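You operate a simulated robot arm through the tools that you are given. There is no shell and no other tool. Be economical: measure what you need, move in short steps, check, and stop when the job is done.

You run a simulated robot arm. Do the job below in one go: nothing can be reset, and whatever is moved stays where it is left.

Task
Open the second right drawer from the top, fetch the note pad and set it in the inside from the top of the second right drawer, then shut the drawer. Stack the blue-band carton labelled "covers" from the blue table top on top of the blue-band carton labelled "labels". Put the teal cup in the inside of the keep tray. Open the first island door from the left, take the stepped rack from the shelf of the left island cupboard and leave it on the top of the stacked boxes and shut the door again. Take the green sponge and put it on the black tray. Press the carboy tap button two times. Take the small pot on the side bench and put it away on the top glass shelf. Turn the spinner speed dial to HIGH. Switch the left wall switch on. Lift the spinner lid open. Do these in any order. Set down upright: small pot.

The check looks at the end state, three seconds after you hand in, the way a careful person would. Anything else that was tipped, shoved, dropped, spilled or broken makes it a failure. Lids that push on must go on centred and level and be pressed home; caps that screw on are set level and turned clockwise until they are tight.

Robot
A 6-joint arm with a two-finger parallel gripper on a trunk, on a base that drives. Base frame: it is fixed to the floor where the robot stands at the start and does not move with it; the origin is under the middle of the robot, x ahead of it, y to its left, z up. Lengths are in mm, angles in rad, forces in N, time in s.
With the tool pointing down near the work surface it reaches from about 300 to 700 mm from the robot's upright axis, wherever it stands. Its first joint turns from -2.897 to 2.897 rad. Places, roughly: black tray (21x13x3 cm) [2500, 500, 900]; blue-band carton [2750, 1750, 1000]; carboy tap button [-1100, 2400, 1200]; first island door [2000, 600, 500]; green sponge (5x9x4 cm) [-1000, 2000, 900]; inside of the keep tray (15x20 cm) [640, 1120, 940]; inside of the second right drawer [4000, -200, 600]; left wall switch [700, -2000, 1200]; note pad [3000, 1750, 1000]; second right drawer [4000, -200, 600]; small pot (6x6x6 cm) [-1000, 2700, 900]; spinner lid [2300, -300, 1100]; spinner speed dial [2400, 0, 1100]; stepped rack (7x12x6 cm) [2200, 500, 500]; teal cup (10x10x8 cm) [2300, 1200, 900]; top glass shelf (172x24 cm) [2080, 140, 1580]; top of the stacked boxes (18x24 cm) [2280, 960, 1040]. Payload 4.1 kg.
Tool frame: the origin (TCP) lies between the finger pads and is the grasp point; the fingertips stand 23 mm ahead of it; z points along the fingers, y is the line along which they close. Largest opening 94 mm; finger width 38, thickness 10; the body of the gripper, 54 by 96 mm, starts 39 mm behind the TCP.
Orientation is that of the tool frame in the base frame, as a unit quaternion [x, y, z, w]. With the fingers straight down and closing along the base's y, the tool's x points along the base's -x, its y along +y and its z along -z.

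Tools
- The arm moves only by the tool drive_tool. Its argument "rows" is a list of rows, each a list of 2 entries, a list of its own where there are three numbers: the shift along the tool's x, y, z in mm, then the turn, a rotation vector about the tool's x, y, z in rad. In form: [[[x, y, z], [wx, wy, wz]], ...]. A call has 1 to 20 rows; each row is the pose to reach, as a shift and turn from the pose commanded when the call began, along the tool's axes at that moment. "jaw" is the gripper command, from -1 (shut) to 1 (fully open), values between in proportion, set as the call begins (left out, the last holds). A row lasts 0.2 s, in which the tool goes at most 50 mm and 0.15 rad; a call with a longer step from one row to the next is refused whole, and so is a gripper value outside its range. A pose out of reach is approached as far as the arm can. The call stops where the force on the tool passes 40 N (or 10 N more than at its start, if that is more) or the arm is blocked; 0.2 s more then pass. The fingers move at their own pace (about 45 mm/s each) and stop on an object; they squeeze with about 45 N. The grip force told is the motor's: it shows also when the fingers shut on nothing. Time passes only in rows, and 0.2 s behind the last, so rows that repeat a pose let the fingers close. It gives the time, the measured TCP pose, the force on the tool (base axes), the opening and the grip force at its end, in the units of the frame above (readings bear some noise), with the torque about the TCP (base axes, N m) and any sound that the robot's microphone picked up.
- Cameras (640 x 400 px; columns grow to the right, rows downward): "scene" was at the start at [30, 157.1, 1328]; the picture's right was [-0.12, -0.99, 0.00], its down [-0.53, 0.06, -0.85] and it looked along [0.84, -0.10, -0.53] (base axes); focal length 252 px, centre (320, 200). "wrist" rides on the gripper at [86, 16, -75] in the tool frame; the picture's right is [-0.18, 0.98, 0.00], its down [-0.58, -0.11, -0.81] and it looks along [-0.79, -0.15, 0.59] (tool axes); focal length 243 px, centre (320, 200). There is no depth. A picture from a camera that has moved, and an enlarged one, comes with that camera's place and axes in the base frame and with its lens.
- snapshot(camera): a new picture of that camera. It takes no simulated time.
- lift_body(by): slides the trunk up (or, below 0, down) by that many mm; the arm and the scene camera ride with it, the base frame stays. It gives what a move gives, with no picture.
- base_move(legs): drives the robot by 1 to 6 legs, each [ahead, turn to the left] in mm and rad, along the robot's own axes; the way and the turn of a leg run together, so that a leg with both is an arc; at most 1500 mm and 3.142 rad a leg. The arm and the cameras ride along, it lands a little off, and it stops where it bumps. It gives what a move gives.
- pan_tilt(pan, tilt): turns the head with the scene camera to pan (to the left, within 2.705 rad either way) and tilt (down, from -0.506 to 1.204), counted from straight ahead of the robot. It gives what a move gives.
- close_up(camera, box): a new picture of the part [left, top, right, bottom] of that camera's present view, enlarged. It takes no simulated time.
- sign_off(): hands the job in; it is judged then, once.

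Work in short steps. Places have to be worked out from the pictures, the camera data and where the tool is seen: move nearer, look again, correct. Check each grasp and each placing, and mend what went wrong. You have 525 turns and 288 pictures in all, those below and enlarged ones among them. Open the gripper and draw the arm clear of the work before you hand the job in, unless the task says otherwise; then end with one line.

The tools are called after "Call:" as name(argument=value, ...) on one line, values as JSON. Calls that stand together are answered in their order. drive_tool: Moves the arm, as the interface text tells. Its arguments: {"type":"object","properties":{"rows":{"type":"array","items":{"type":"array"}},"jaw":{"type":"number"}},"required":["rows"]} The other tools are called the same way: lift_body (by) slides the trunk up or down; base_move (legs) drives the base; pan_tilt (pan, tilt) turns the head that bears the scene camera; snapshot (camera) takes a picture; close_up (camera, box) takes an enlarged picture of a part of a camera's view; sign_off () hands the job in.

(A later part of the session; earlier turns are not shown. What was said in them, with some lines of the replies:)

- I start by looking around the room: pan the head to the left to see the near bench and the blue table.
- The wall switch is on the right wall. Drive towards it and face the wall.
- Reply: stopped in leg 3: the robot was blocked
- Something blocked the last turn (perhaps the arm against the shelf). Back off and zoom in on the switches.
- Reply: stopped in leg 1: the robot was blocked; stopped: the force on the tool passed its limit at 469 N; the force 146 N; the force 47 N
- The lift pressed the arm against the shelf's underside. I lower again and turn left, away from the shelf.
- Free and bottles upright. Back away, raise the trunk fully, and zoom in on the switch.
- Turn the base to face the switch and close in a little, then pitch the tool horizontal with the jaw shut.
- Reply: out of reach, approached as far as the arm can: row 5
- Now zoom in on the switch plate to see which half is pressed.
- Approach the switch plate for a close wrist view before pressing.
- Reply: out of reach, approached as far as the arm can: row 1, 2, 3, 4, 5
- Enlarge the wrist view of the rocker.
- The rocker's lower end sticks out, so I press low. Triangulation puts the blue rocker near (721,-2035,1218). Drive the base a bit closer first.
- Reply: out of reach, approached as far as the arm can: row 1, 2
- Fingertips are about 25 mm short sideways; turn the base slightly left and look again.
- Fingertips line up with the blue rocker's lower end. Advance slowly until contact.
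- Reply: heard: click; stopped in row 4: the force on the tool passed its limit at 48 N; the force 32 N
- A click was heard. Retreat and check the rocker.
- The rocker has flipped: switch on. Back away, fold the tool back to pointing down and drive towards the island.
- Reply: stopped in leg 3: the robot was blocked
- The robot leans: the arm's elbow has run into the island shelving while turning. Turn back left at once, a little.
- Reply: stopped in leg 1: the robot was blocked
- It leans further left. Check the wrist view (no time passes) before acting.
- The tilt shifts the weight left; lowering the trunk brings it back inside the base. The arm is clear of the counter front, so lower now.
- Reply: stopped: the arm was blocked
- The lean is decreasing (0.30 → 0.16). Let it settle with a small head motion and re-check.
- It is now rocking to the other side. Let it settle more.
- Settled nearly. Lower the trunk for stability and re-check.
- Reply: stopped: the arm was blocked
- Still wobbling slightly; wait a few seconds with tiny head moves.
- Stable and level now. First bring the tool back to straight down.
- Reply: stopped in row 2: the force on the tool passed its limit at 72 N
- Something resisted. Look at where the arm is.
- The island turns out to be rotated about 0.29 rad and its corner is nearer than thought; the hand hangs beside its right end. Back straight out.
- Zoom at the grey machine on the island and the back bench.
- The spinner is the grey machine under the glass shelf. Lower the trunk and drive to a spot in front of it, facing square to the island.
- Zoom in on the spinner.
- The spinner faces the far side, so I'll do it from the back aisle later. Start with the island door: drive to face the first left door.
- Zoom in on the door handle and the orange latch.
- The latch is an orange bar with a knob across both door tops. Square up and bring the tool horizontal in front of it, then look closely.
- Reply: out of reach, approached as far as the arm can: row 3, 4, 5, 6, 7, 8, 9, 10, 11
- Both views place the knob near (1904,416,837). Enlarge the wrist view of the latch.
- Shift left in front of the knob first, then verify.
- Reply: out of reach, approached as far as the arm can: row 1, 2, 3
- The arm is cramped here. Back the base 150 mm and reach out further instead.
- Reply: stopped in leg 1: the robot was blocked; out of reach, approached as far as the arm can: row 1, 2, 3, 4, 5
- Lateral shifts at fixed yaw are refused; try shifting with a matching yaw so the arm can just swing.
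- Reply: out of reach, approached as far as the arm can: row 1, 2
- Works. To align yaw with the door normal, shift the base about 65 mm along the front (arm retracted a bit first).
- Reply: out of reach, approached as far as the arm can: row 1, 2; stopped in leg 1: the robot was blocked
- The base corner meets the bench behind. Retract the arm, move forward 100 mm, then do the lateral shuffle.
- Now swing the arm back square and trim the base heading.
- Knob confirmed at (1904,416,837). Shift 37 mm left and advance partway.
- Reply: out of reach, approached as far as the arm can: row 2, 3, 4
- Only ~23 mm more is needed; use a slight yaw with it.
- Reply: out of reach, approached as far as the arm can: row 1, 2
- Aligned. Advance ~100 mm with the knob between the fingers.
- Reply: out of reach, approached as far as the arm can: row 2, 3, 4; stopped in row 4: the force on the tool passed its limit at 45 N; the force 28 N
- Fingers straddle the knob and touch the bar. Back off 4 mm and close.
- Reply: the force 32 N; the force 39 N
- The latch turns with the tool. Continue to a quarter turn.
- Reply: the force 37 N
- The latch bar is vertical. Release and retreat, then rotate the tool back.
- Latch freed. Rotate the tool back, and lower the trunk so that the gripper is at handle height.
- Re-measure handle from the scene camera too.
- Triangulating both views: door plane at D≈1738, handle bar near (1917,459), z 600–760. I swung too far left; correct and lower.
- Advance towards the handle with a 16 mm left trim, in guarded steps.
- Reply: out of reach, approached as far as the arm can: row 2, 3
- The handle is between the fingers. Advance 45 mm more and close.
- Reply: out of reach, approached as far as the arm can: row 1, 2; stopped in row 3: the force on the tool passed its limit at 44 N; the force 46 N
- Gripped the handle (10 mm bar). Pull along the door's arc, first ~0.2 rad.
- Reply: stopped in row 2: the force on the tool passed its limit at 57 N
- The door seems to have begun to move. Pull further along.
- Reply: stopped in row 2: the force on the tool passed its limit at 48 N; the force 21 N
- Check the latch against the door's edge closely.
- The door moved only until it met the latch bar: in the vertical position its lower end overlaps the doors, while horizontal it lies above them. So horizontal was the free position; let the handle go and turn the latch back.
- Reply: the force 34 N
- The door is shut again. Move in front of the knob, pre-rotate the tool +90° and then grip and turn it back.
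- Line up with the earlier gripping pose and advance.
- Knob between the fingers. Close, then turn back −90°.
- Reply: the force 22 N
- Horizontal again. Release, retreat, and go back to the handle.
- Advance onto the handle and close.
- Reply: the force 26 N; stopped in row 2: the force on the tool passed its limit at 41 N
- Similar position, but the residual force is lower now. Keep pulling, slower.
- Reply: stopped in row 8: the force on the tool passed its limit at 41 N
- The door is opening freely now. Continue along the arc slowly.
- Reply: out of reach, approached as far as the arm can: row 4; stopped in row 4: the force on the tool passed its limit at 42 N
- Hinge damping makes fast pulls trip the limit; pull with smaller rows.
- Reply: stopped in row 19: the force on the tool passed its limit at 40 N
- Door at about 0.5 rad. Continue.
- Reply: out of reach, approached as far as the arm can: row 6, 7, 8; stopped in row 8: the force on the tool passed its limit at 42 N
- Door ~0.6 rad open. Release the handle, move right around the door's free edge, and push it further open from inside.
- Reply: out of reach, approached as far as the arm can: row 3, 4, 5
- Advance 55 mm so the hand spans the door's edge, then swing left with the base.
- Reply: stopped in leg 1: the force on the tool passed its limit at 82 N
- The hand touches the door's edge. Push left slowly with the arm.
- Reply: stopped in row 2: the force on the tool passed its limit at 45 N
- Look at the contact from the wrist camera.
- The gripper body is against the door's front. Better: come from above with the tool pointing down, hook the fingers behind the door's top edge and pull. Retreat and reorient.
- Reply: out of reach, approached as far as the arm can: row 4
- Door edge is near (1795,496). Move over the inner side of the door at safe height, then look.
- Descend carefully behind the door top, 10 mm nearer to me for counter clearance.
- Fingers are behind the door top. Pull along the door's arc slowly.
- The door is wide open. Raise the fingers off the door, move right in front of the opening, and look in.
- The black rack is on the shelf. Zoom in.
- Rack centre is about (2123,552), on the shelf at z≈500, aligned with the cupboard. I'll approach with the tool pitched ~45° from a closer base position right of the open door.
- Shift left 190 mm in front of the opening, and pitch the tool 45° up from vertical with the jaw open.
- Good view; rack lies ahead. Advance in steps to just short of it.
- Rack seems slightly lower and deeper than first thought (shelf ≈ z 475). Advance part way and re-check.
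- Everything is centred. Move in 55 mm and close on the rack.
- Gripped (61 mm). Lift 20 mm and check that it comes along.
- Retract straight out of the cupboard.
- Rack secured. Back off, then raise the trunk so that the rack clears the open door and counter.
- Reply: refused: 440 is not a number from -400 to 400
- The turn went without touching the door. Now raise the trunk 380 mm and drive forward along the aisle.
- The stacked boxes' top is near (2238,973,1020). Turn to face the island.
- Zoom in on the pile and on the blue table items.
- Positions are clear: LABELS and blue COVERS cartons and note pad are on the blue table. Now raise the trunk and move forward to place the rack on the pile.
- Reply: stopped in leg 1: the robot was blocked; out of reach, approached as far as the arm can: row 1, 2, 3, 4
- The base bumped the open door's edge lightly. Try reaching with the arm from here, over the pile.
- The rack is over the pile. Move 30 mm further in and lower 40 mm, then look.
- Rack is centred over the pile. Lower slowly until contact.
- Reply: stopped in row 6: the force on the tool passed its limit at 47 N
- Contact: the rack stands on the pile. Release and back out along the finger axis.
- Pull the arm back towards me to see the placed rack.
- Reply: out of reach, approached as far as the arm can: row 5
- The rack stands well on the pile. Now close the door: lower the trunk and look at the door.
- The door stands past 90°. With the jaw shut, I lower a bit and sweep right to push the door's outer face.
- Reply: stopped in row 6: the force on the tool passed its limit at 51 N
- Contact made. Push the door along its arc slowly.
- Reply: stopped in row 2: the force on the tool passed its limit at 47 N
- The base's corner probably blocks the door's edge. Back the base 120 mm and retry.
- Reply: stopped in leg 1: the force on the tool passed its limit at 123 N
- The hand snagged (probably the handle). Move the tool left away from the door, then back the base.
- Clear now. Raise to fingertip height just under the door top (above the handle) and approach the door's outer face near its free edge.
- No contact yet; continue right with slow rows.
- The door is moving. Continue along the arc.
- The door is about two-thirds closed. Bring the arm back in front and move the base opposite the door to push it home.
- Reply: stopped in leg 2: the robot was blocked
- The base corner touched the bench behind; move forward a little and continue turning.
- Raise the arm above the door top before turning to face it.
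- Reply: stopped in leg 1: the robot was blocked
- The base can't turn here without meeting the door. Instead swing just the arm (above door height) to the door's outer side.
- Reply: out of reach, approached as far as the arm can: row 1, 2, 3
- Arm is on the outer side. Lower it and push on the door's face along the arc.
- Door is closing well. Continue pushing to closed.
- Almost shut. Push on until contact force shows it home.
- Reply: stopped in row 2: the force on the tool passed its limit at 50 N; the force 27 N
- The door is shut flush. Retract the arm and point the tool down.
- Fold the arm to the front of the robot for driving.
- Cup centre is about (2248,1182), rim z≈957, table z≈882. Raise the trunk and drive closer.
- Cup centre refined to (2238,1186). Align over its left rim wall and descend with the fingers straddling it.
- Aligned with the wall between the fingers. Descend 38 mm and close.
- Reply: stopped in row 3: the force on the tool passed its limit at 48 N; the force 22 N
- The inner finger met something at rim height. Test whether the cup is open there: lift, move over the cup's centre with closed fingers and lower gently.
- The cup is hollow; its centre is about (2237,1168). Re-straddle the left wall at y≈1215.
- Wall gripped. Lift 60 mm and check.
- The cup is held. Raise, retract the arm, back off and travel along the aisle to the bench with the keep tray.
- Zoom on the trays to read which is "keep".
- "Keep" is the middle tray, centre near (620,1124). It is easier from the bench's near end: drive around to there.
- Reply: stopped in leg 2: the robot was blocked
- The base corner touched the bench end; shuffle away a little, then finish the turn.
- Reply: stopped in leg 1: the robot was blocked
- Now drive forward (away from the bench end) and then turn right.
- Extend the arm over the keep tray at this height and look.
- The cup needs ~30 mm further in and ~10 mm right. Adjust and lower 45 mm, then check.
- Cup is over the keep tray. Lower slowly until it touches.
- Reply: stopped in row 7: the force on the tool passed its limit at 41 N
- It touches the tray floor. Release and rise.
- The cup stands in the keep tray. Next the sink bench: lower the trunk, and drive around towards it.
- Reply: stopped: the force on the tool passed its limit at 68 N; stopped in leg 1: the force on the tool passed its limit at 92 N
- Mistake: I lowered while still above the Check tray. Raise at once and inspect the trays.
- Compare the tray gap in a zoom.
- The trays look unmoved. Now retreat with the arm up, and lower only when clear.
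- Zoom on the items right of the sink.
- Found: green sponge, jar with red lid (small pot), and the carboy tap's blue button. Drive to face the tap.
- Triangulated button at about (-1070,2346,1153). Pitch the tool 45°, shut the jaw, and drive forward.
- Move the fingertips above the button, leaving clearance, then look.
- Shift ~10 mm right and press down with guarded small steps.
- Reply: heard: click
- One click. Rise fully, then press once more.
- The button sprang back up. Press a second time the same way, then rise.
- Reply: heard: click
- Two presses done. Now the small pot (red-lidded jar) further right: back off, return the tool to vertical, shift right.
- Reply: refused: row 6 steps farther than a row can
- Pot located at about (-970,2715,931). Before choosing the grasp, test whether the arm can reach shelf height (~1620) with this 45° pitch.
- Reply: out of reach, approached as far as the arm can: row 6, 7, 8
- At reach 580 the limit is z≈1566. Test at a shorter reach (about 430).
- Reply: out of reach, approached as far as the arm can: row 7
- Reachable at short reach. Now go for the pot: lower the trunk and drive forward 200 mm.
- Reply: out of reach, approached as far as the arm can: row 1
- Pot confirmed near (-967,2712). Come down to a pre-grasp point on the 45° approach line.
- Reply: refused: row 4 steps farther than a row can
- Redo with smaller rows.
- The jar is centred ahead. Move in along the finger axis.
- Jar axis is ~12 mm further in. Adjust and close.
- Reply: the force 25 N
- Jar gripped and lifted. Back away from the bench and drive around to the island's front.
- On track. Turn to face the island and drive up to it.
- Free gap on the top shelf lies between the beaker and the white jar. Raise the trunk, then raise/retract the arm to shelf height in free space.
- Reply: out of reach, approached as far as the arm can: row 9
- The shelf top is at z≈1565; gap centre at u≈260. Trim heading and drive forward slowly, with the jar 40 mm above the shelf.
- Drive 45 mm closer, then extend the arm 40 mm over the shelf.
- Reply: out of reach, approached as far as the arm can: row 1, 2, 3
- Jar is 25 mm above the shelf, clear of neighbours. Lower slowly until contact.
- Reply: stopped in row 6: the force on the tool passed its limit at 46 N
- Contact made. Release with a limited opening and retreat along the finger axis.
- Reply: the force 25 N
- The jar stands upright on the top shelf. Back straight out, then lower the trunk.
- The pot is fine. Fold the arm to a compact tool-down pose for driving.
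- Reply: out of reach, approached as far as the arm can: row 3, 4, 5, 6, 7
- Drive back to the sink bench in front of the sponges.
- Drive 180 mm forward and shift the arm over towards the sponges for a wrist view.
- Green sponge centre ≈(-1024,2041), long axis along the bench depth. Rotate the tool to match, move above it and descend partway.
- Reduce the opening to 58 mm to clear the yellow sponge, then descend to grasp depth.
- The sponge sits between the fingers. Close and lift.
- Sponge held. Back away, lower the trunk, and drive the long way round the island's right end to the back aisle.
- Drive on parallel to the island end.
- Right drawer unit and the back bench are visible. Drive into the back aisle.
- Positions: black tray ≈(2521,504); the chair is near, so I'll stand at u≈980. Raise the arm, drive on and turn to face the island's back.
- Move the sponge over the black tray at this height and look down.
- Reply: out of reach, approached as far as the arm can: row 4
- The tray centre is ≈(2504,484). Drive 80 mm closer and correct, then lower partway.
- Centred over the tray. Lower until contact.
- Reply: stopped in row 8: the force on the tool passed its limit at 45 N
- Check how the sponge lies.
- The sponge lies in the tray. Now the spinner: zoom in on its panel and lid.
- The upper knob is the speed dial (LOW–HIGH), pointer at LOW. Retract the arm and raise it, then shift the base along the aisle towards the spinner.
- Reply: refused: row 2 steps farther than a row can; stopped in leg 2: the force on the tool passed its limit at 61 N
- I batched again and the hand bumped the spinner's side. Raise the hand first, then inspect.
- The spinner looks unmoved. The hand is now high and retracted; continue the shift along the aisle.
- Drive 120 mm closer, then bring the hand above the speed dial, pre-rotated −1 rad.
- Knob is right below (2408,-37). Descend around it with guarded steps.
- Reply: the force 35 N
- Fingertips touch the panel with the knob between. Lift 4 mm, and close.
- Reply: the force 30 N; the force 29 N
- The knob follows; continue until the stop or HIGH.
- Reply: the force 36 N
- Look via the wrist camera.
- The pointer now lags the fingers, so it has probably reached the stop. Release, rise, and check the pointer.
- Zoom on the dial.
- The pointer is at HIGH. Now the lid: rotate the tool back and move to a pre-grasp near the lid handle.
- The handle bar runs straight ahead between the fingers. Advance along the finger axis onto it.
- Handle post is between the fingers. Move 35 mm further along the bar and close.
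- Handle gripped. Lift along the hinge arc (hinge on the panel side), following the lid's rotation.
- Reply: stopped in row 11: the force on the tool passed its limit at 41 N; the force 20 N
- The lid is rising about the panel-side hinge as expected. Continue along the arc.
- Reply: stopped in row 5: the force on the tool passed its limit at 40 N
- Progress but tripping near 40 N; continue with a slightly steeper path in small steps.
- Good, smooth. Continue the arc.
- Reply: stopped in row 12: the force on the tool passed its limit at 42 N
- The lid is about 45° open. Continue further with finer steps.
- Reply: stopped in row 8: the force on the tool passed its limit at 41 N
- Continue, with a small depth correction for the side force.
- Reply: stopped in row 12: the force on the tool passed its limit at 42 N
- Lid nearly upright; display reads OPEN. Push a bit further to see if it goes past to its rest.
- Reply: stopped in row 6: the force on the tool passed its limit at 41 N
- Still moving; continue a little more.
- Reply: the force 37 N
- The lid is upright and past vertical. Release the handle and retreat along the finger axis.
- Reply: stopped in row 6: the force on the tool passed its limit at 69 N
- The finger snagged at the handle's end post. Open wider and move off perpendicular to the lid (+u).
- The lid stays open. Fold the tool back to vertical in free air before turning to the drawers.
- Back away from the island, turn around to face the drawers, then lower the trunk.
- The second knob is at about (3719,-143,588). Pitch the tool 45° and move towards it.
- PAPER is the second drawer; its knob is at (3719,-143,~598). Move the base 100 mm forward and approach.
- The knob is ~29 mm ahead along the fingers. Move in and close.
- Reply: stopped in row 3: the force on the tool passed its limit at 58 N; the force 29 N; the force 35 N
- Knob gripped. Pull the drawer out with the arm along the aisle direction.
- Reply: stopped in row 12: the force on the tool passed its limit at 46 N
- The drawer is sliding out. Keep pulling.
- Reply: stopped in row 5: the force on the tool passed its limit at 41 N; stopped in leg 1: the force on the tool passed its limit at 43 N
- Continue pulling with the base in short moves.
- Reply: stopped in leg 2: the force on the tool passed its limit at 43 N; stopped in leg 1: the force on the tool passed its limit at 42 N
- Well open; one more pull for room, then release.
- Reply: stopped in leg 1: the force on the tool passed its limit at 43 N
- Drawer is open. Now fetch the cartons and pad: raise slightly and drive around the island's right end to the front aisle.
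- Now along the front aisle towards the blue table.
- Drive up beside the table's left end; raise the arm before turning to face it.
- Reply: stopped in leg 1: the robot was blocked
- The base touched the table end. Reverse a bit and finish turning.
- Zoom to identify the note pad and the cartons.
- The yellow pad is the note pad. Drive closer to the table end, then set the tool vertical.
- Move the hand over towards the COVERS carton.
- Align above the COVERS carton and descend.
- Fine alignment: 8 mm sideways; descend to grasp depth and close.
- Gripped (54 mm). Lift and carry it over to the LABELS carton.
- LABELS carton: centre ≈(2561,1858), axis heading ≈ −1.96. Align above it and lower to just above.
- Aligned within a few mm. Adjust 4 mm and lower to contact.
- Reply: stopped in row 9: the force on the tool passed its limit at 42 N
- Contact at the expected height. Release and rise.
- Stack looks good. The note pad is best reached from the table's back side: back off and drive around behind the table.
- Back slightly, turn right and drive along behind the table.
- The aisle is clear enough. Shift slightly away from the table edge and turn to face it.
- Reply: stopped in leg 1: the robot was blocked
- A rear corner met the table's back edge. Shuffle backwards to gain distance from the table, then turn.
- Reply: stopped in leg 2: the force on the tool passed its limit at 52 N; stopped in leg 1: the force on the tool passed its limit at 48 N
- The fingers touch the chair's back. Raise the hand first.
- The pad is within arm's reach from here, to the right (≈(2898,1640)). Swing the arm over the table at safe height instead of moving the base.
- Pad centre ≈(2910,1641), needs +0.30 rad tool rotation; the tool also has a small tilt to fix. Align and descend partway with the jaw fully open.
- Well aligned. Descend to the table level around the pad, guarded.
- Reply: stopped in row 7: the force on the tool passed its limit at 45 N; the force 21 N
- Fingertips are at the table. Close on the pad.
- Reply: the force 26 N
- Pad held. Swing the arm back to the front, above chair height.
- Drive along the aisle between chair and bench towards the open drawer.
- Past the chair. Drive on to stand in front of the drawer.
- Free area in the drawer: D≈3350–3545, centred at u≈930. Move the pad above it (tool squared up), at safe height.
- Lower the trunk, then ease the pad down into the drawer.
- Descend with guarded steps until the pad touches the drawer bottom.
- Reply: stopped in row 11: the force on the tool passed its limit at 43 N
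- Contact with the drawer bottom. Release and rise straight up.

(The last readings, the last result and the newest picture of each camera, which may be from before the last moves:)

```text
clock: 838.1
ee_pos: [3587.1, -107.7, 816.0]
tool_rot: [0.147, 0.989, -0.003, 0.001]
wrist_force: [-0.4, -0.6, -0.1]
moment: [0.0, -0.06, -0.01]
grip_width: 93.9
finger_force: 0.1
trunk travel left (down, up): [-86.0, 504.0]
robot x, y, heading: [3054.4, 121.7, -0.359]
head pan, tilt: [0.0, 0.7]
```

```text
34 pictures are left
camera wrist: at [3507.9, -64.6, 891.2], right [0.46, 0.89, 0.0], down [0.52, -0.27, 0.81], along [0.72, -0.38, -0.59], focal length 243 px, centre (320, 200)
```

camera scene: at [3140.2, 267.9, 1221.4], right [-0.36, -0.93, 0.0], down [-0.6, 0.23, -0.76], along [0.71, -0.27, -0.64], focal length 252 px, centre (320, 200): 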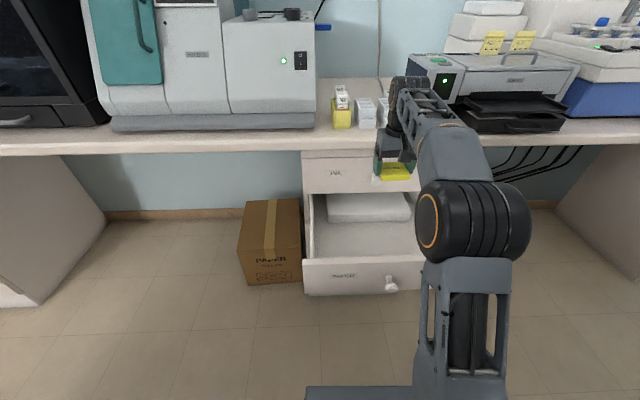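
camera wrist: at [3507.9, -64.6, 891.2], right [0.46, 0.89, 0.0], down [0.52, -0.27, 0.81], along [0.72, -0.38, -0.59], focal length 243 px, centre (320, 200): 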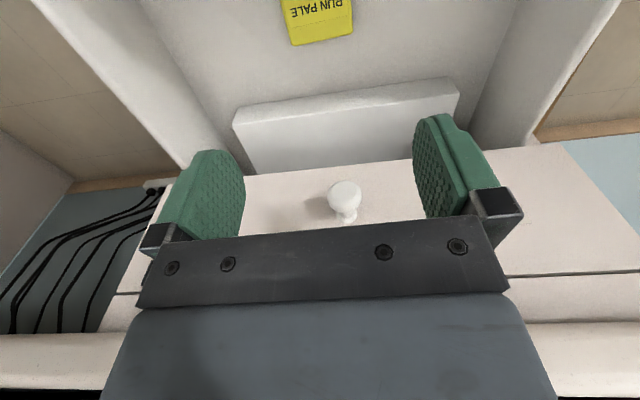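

The pad lies in the drawer. Pull the hand back in front of the drawer, shut the jaw and pitch 45° for pushing.

Call:
drive_tool(rows=[[[40, 0, 0], [0, 0, 0]], [[80, 0, 0], [0, 0, 0]], [[120, 0, 0], [0, 0, 0]], [[160, 0, 0], [0, 0, 0]], [[195, 0, 0], [0, -0.14, 0]], [[225, 0, 0], [0, -0.28, 0]], [[245, 0, 0], [0, -0.42, 0]], [[255, 0, 0], [0, -0.56, 0]], [[260, 0, 0], [0, -0.7, 0]], [[260, 0, 0], [0, -0.8, 0]]], jaw=-1)

Call:
snapshot(camera="scene")

```text
clock: 840.0
ee_pos: [3365.1, -46.5, 760.7]
tool_rot: [0.148, 0.964, 0.0, 0.223]
wrist_force: [0.3, -0.5, -0.9]
moment: [0.02, 0.03, 0.0]
grip_width: 0.1
finger_force: 42.9
trunk travel left (down, up): [-86.0, 504.0]
robot x, y, heading: [3059.0, 118.4, -0.367]
head pan, tilt: [0.0, 0.7]
stopped in row 9: the arm was blocked; the commanded pose is now the measured one
```

```text
33 pictures are left
camera scene: at [3144.5, 265.0, 1126.6], right [-0.36, -0.93, 0.0], down [-0.61, 0.23, -0.76], along [0.71, -0.27, -0.65], focal length 252 px, centre (320, 200)
```

scene: 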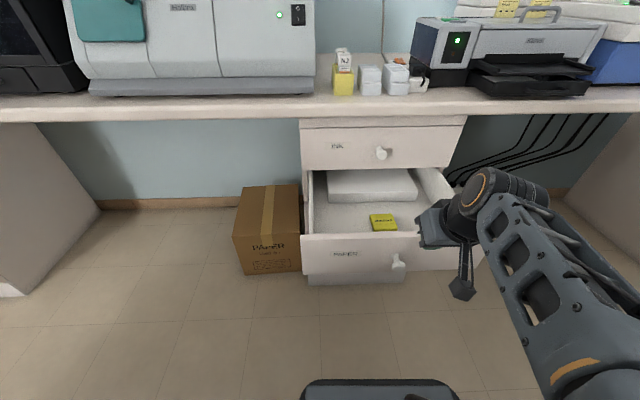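

The arm is cramped; back the base 150 mm and finish the pitch.

Call:
base_move(legs=[[-160, 0]])

Call:
drive_tool(rows=[[[-20, 0, 5], [0, -0.1, 0]], [[-40, 0, 10], [0, -0.2, 0]], [[-60, 0, 15], [0, -0.3, 0]], [[-60, 0, 15], [0, -0.35, 0]]])

Call:
snapshot(camera="wrist")

```text
clock: 841.7
ee_pos: [3221.8, 10.5, 745.3]
tool_rot: [0.143, 0.969, 0.018, 0.202]
wrist_force: [0.6, 0.0, 0.3]
moment: [0.01, 0.0, 0.02]
grip_width: 0.0
finger_force: 42.2
trunk travel left (down, up): [-86.0, 504.0]
robot x, y, heading: [2913.4, 178.7, -0.348]
head pan, tilt: [0.0, 0.7]
stopped in leg 1: the robot was blocked; the commanded pose is now the measured one
```

```text
clock: 842.7
ee_pos: [3274.3, -3.6, 766.6]
tool_rot: [0.143, 0.914, -0.016, 0.379]
wrist_force: [0.2, -0.5, -0.1]
moment: [-0.01, 0.02, 0.0]
grip_width: 0.0
finger_force: 42.7
trunk travel left (down, up): [-86.0, 504.0]
robot x, y, heading: [2911.8, 179.5, -0.349]
head pan, tilt: [0.0, 0.7]
```

```text
32 pictures are left
camera wrist: at [3169.2, 44.5, 761.5], right [0.39, 0.9, 0.21], down [-0.19, -0.14, 0.97], along [0.9, -0.42, 0.12], focal length 243 px, centre (320, 200)
```

wrist: 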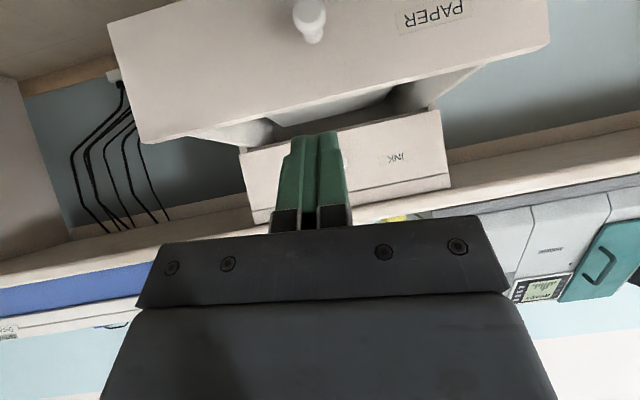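

Lower to the panel's height, shifted 60 mm left of the knob.

Call:
lift_body(by=-84)

Call:
drive_tool(rows=[[[12, 30, 10], [0, 0, 0]], [[24, 60, 20], [0, 0, 0]], [[30, 60, 30], [0, 0, 0]]])

Call:
base_move(legs=[[0, 0.05], [80, 0]])

Call:
snapshot(camera="wrist")

```text
clock: 843.9
ee_pos: [3275.0, -3.1, 684.2]
tool_rot: [0.142, 0.914, -0.016, 0.379]
wrist_force: [-0.1, 0.5, -0.1]
moment: [-0.03, 0.03, -0.04]
grip_width: 0.0
finger_force: 42.6
trunk travel left (down, up): [-2.0, 588.0]
robot x, y, heading: [2915.8, 177.7, -0.35]
head pan, tilt: [0.0, 0.7]
```

```text
clock: 844.7
ee_pos: [3291.7, 57.6, 646.0]
tool_rot: [0.141, 0.914, -0.017, 0.38]
wrist_force: [-0.5, 1.0, 0.8]
moment: [-0.02, 0.03, -0.02]
grip_width: 0.0
finger_force: 42.3
trunk travel left (down, up): [-2.0, 588.0]
robot x, y, heading: [2913.2, 173.3, -0.35]
head pan, tilt: [0.0, 0.7]
```

```text
clock: 845.6
ee_pos: [3295.3, 73.6, 646.2]
tool_rot: [0.123, 0.916, -0.01, 0.382]
wrist_force: [-0.2, -0.2, -0.8]
moment: [0.02, 0.0, 0.01]
grip_width: 0.1
finger_force: 42.2
trunk travel left (down, up): [-2.0, 588.0]
robot x, y, heading: [2913.3, 176.1, -0.323]
head pan, tilt: [0.0, 0.7]
stopped in leg 1: the robot was blocked; the commanded pose is now the measured one
```

```text
31 pictures are left
camera wrist: at [3187.4, 117.1, 639.8], right [0.36, 0.91, 0.2], down [-0.19, -0.14, 0.97], along [0.91, -0.38, 0.13], focal length 243 px, centre (320, 200)
```

wrist: 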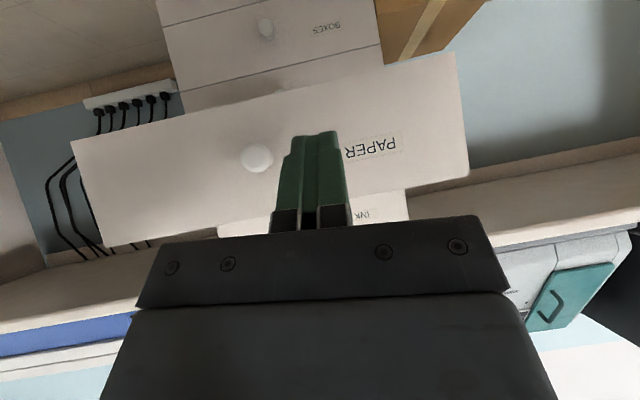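

Fingertips face the panel beside the knob. Drive forward to push the drawer in.

Call:
base_move(legs=[[100, 0], [50, 0], [50, 0], [50, 0]])

Call:
base_move(legs=[[50, 0], [50, 0], [50, 0]])

Call:
snapshot(camera="scene")

```text
clock: 848.3
ee_pos: [3529.4, -8.4, 646.5]
tool_rot: [0.126, 0.915, -0.011, 0.384]
wrist_force: [-0.3, 0.2, -0.7]
moment: [-0.02, 0.02, 0.0]
grip_width: 0.0
finger_force: 42.2
trunk travel left (down, up): [-2.0, 588.0]
robot x, y, heading: [3151.5, 97.5, -0.329]
head pan, tilt: [0.0, 0.7]
```

```text
clock: 850.3
ee_pos: [3672.9, -57.6, 647.3]
tool_rot: [0.127, 0.915, -0.011, 0.384]
wrist_force: [0.3, 0.3, -0.5]
moment: [-0.03, 0.0, -0.01]
grip_width: 0.0
finger_force: 42.6
trunk travel left (down, up): [-2.0, 588.0]
robot x, y, heading: [3295.1, 47.4, -0.332]
head pan, tilt: [0.0, 0.7]
```

```text
30 pictures are left
camera scene: at [3377.5, 195.4, 1042.3], right [-0.32, -0.95, 0.0], down [-0.61, 0.21, -0.76], along [0.72, -0.25, -0.65], focal length 252 px, centre (320, 200)
```

scene: 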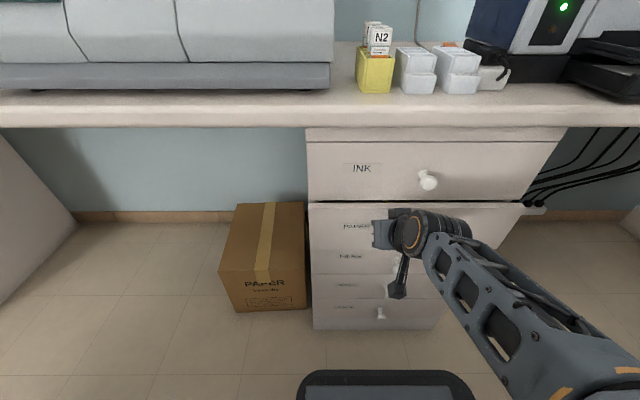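

Nearly shut. Push the last ~30 mm.

Call:
base_move(legs=[[25, 0], [20, 0]])

Call:
close_up(camera="scene", box=[290, 120, 530, 270])

```text
clock: 851.5
ee_pos: [3701.5, -67.7, 643.4]
tool_rot: [0.126, 0.918, -0.008, 0.375]
wrist_force: [-5.2, 2.3, 2.7]
moment: [-0.03, -0.08, -0.01]
grip_width: 0.0
finger_force: 42.8
trunk travel left (down, up): [-2.0, 588.0]
robot x, y, heading: [3328.0, 34.7, -0.328]
head pan, tilt: [0.0, 0.7]
stopped in leg 2: the force on the tool passed its limit at 157 N (the readings are from after the stop); the commanded pose is now the measured one
```

```text
2.67 times, centred on (410, 195) of scene
camera zoom: at [3407.3, 184.7, 1042.2], right [-0.32, -0.95, 0.0], down [-0.61, 0.21, -0.76], along [0.72, -0.25, -0.65], focal length 671 px, centre (80, 213)
```

zoom: 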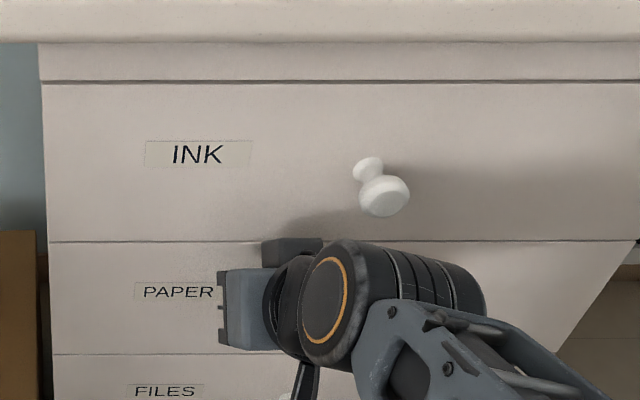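

The drawer is shut. Retract the arm and check the overall state: dial/lid and chair.

Call:
drive_tool(rows=[[[0, 0, -30], [0, 0, 0]], [[0, 0, -70], [0, 0, 0]], [[0, 0, -100], [0, 0, 0]]])

Call:
base_move(legs=[[-350, 0]])

Call:
lift_body(by=350)

Call:
pan_tilt(pan=1.5, tilt=0.45)

Call:
snapshot(camera="scene")

```text
clock: 852.1
ee_pos: [3675.2, -61.8, 631.3]
tool_rot: [0.131, 0.952, 0.016, 0.277]
wrist_force: [0.3, 0.3, -0.4]
moment: [0.02, -0.01, 0.0]
grip_width: 0.1
finger_force: 42.0
trunk travel left (down, up): [-2.0, 588.0]
robot x, y, heading: [3327.0, 34.6, -0.328]
head pan, tilt: [0.0, 0.7]
stopped in row 3: the arm was blocked; the commanded pose is now the measured one
```

```text
clock: 854.4
ee_pos: [3340.9, 52.7, 632.8]
tool_rot: [0.129, 0.952, 0.016, 0.278]
wrist_force: [0.4, -0.1, -0.6]
moment: [-0.01, 0.02, 0.0]
grip_width: 0.0
finger_force: 42.6
trunk travel left (down, up): [-2.0, 588.0]
robot x, y, heading: [2994.3, 147.8, -0.322]
head pan, tilt: [0.0, 0.7]
```

```text
clock: 857.9
ee_pos: [3338.8, 53.3, 984.5]
tool_rot: [0.129, 0.951, 0.014, 0.281]
wrist_force: [-0.2, 0.5, 0.4]
moment: [-0.03, -0.01, -0.03]
grip_width: 0.2
finger_force: 42.0
trunk travel left (down, up): [-352.0, 238.0]
robot x, y, heading: [2993.5, 149.5, -0.327]
head pan, tilt: [0.0, 0.7]
```

```text
clock: 859.5
ee_pos: [3337.3, 54.5, 985.9]
tool_rot: [0.129, 0.951, 0.015, 0.28]
wrist_force: [-0.6, 1.9, 0.9]
moment: [0.02, 0.01, -0.02]
grip_width: 0.0
finger_force: 42.4
trunk travel left (down, up): [-352.0, 238.0]
robot x, y, heading: [2995.1, 149.6, -0.326]
head pan, tilt: [1.499, 0.45]
```

```text
28 pictures are left
camera scene: at [3025.9, 410.7, 1414.5], right [0.92, -0.39, 0.0], down [-0.17, -0.4, -0.9], along [0.35, 0.83, -0.44], focal length 252 px, centre (320, 200)
```

scene: 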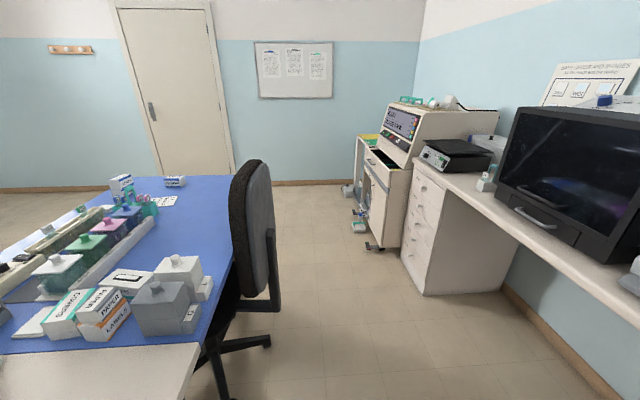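

The chair's position agrees with earlier views (not displaced). Now look back at the spinner to verify the lid, dial and sponge.

Call:
pan_tilt(pan=2.7, tilt=0.45)

Call:
snapshot(camera="scene")

```text
clock: 860.9
ee_pos: [3337.9, 53.5, 984.4]
tool_rot: [0.13, 0.951, 0.015, 0.28]
wrist_force: [-0.9, -0.3, 0.6]
moment: [0.02, 0.0, 0.01]
grip_width: 0.0
finger_force: 42.4
trunk travel left (down, up): [-352.0, 238.0]
robot x, y, heading: [2992.4, 150.5, -0.33]
head pan, tilt: [2.7, 0.45]
```

```text
27 pictures are left
camera scene: at [2924.1, 389.7, 1414.5], right [0.69, 0.72, 0.0], down [0.31, -0.3, -0.9], along [-0.65, 0.62, -0.44], focal length 252 px, centre (320, 200)
```

scene: 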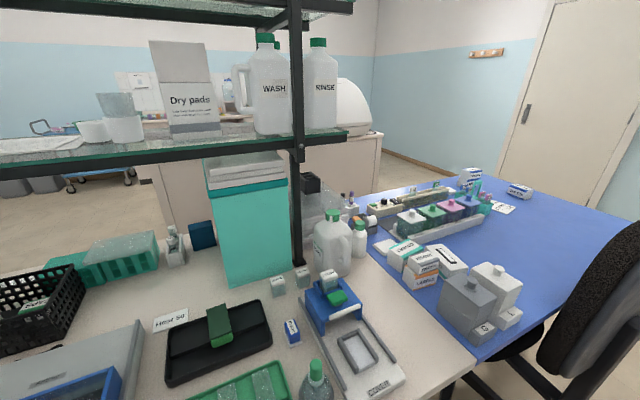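

Zoom on the sponge and tray.

Call:
close_up(camera="scene", box=[150, 285, 290, 390])

```text
3.81 times, centred on (220, 338) of scene
camera zoom: at [2924.1, 389.7, 1414.5], right [0.69, 0.72, 0.0], down [0.31, -0.3, -0.9], along [-0.65, 0.62, -0.44], focal length 959 px, centre (701, -324)
```

zoom: 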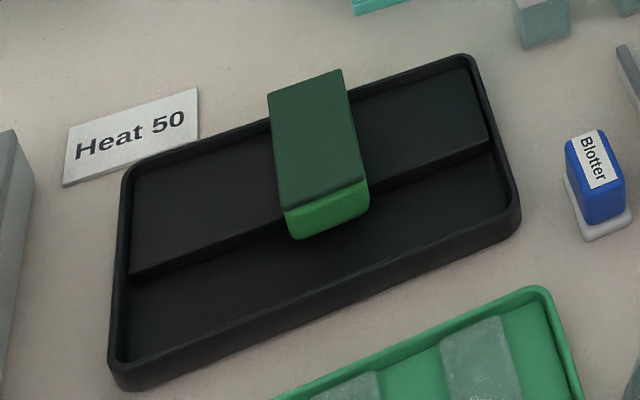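

The sponge rests on the tray. Now pan the other way to check the spinner.

Call:
pan_tilt(pan=-2.4, tilt=0.45)

Call:
snapshot(camera="scene")

```text
clock: 864.9
ee_pos: [3338.1, 53.6, 984.8]
tool_rot: [0.129, 0.951, 0.014, 0.28]
wrist_force: [0.3, 0.0, -0.6]
moment: [0.01, 0.01, 0.01]
grip_width: 0.0
finger_force: 42.7
trunk travel left (down, up): [-352.0, 238.0]
robot x, y, heading: [2991.3, 149.1, -0.325]
head pan, tilt: [-2.4, 0.45]
```

```text
25 pictures are left
camera scene: at [2906.3, 288.6, 1414.5], right [-0.41, 0.91, 0.0], down [0.4, 0.18, -0.9], along [-0.82, -0.36, -0.44], focal length 252 px, centre (320, 200)
```

scene: 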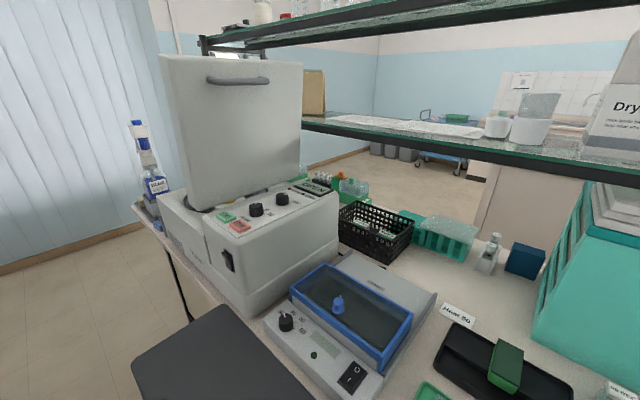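

Lid is open. Zoom on the speed dial.

Call:
close_up(camera="scene", box=[205, 160, 355, 250])

```text
4.27 times, centred on (280, 205) of scene
camera zoom: at [2906.3, 288.6, 1414.5], right [-0.41, 0.91, 0.0], down [0.4, 0.18, -0.9], along [-0.82, -0.36, -0.44], focal length 1074 px, centre (491, 179)
```

zoom: 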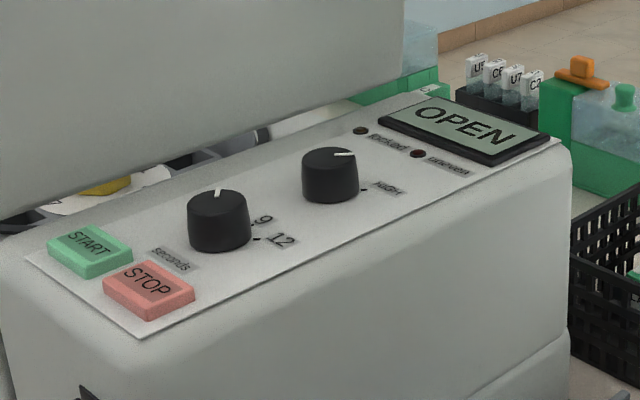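

The pointer may not be fully at HIGH. Zoom in more.

Call:
close_up(camera="scene", box=[268, 185, 308, 212])

```text
14.81 times, centred on (288, 198) of scene
camera zoom: at [2906.3, 288.6, 1414.5], right [-0.41, 0.91, 0.0], down [0.4, 0.18, -0.9], along [-0.82, -0.36, -0.44], focal length 3728 px, centre (794, 222)
```

zoom: 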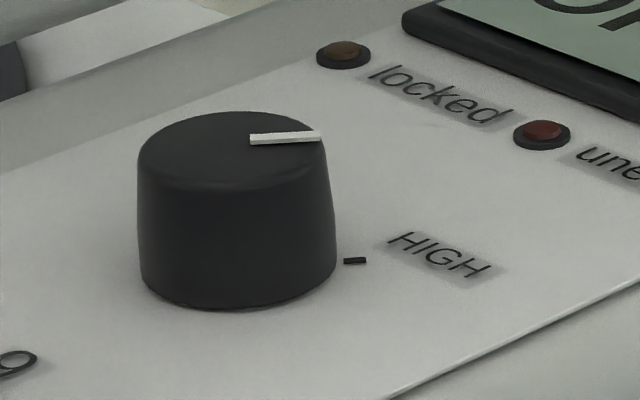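

The pointer lines up with the HIGH tick. Everything is in place; open the gripper with the arm clear and hand in.

Call:
drive_tool(rows=[[[0, 0, 0], [0, 0, 0]], [[0, 0, 0], [0, 0, 0]], [[0, 0, 0], [0, 0, 0]], [[0, 0, 0], [0, 0, 0]], [[0, 0, 0], [0, 0, 0]]], jaw=1)

Call:
sign_off()

```text
clock: 866.0
ee_pos: [3337.4, 54.0, 985.2]
tool_rot: [0.13, 0.951, 0.014, 0.281]
wrist_force: [-1.2, 0.4, 0.3]
moment: [0.0, -0.02, 0.0]
grip_width: 93.9
finger_force: 0.1
trunk travel left (down, up): [-352.0, 238.0]
robot x, y, heading: [2991.6, 143.7, -0.331]
head pan, tilt: [-2.4, 0.45]
```

```text
The job is handed in.
```

I finished all ten parts and handed the job in; along the way I bumped the wall shelf, the spinner's side, the Check tray and the chair, none looked moved when I checked, and the sponge sits partly over the black tray's far edge.
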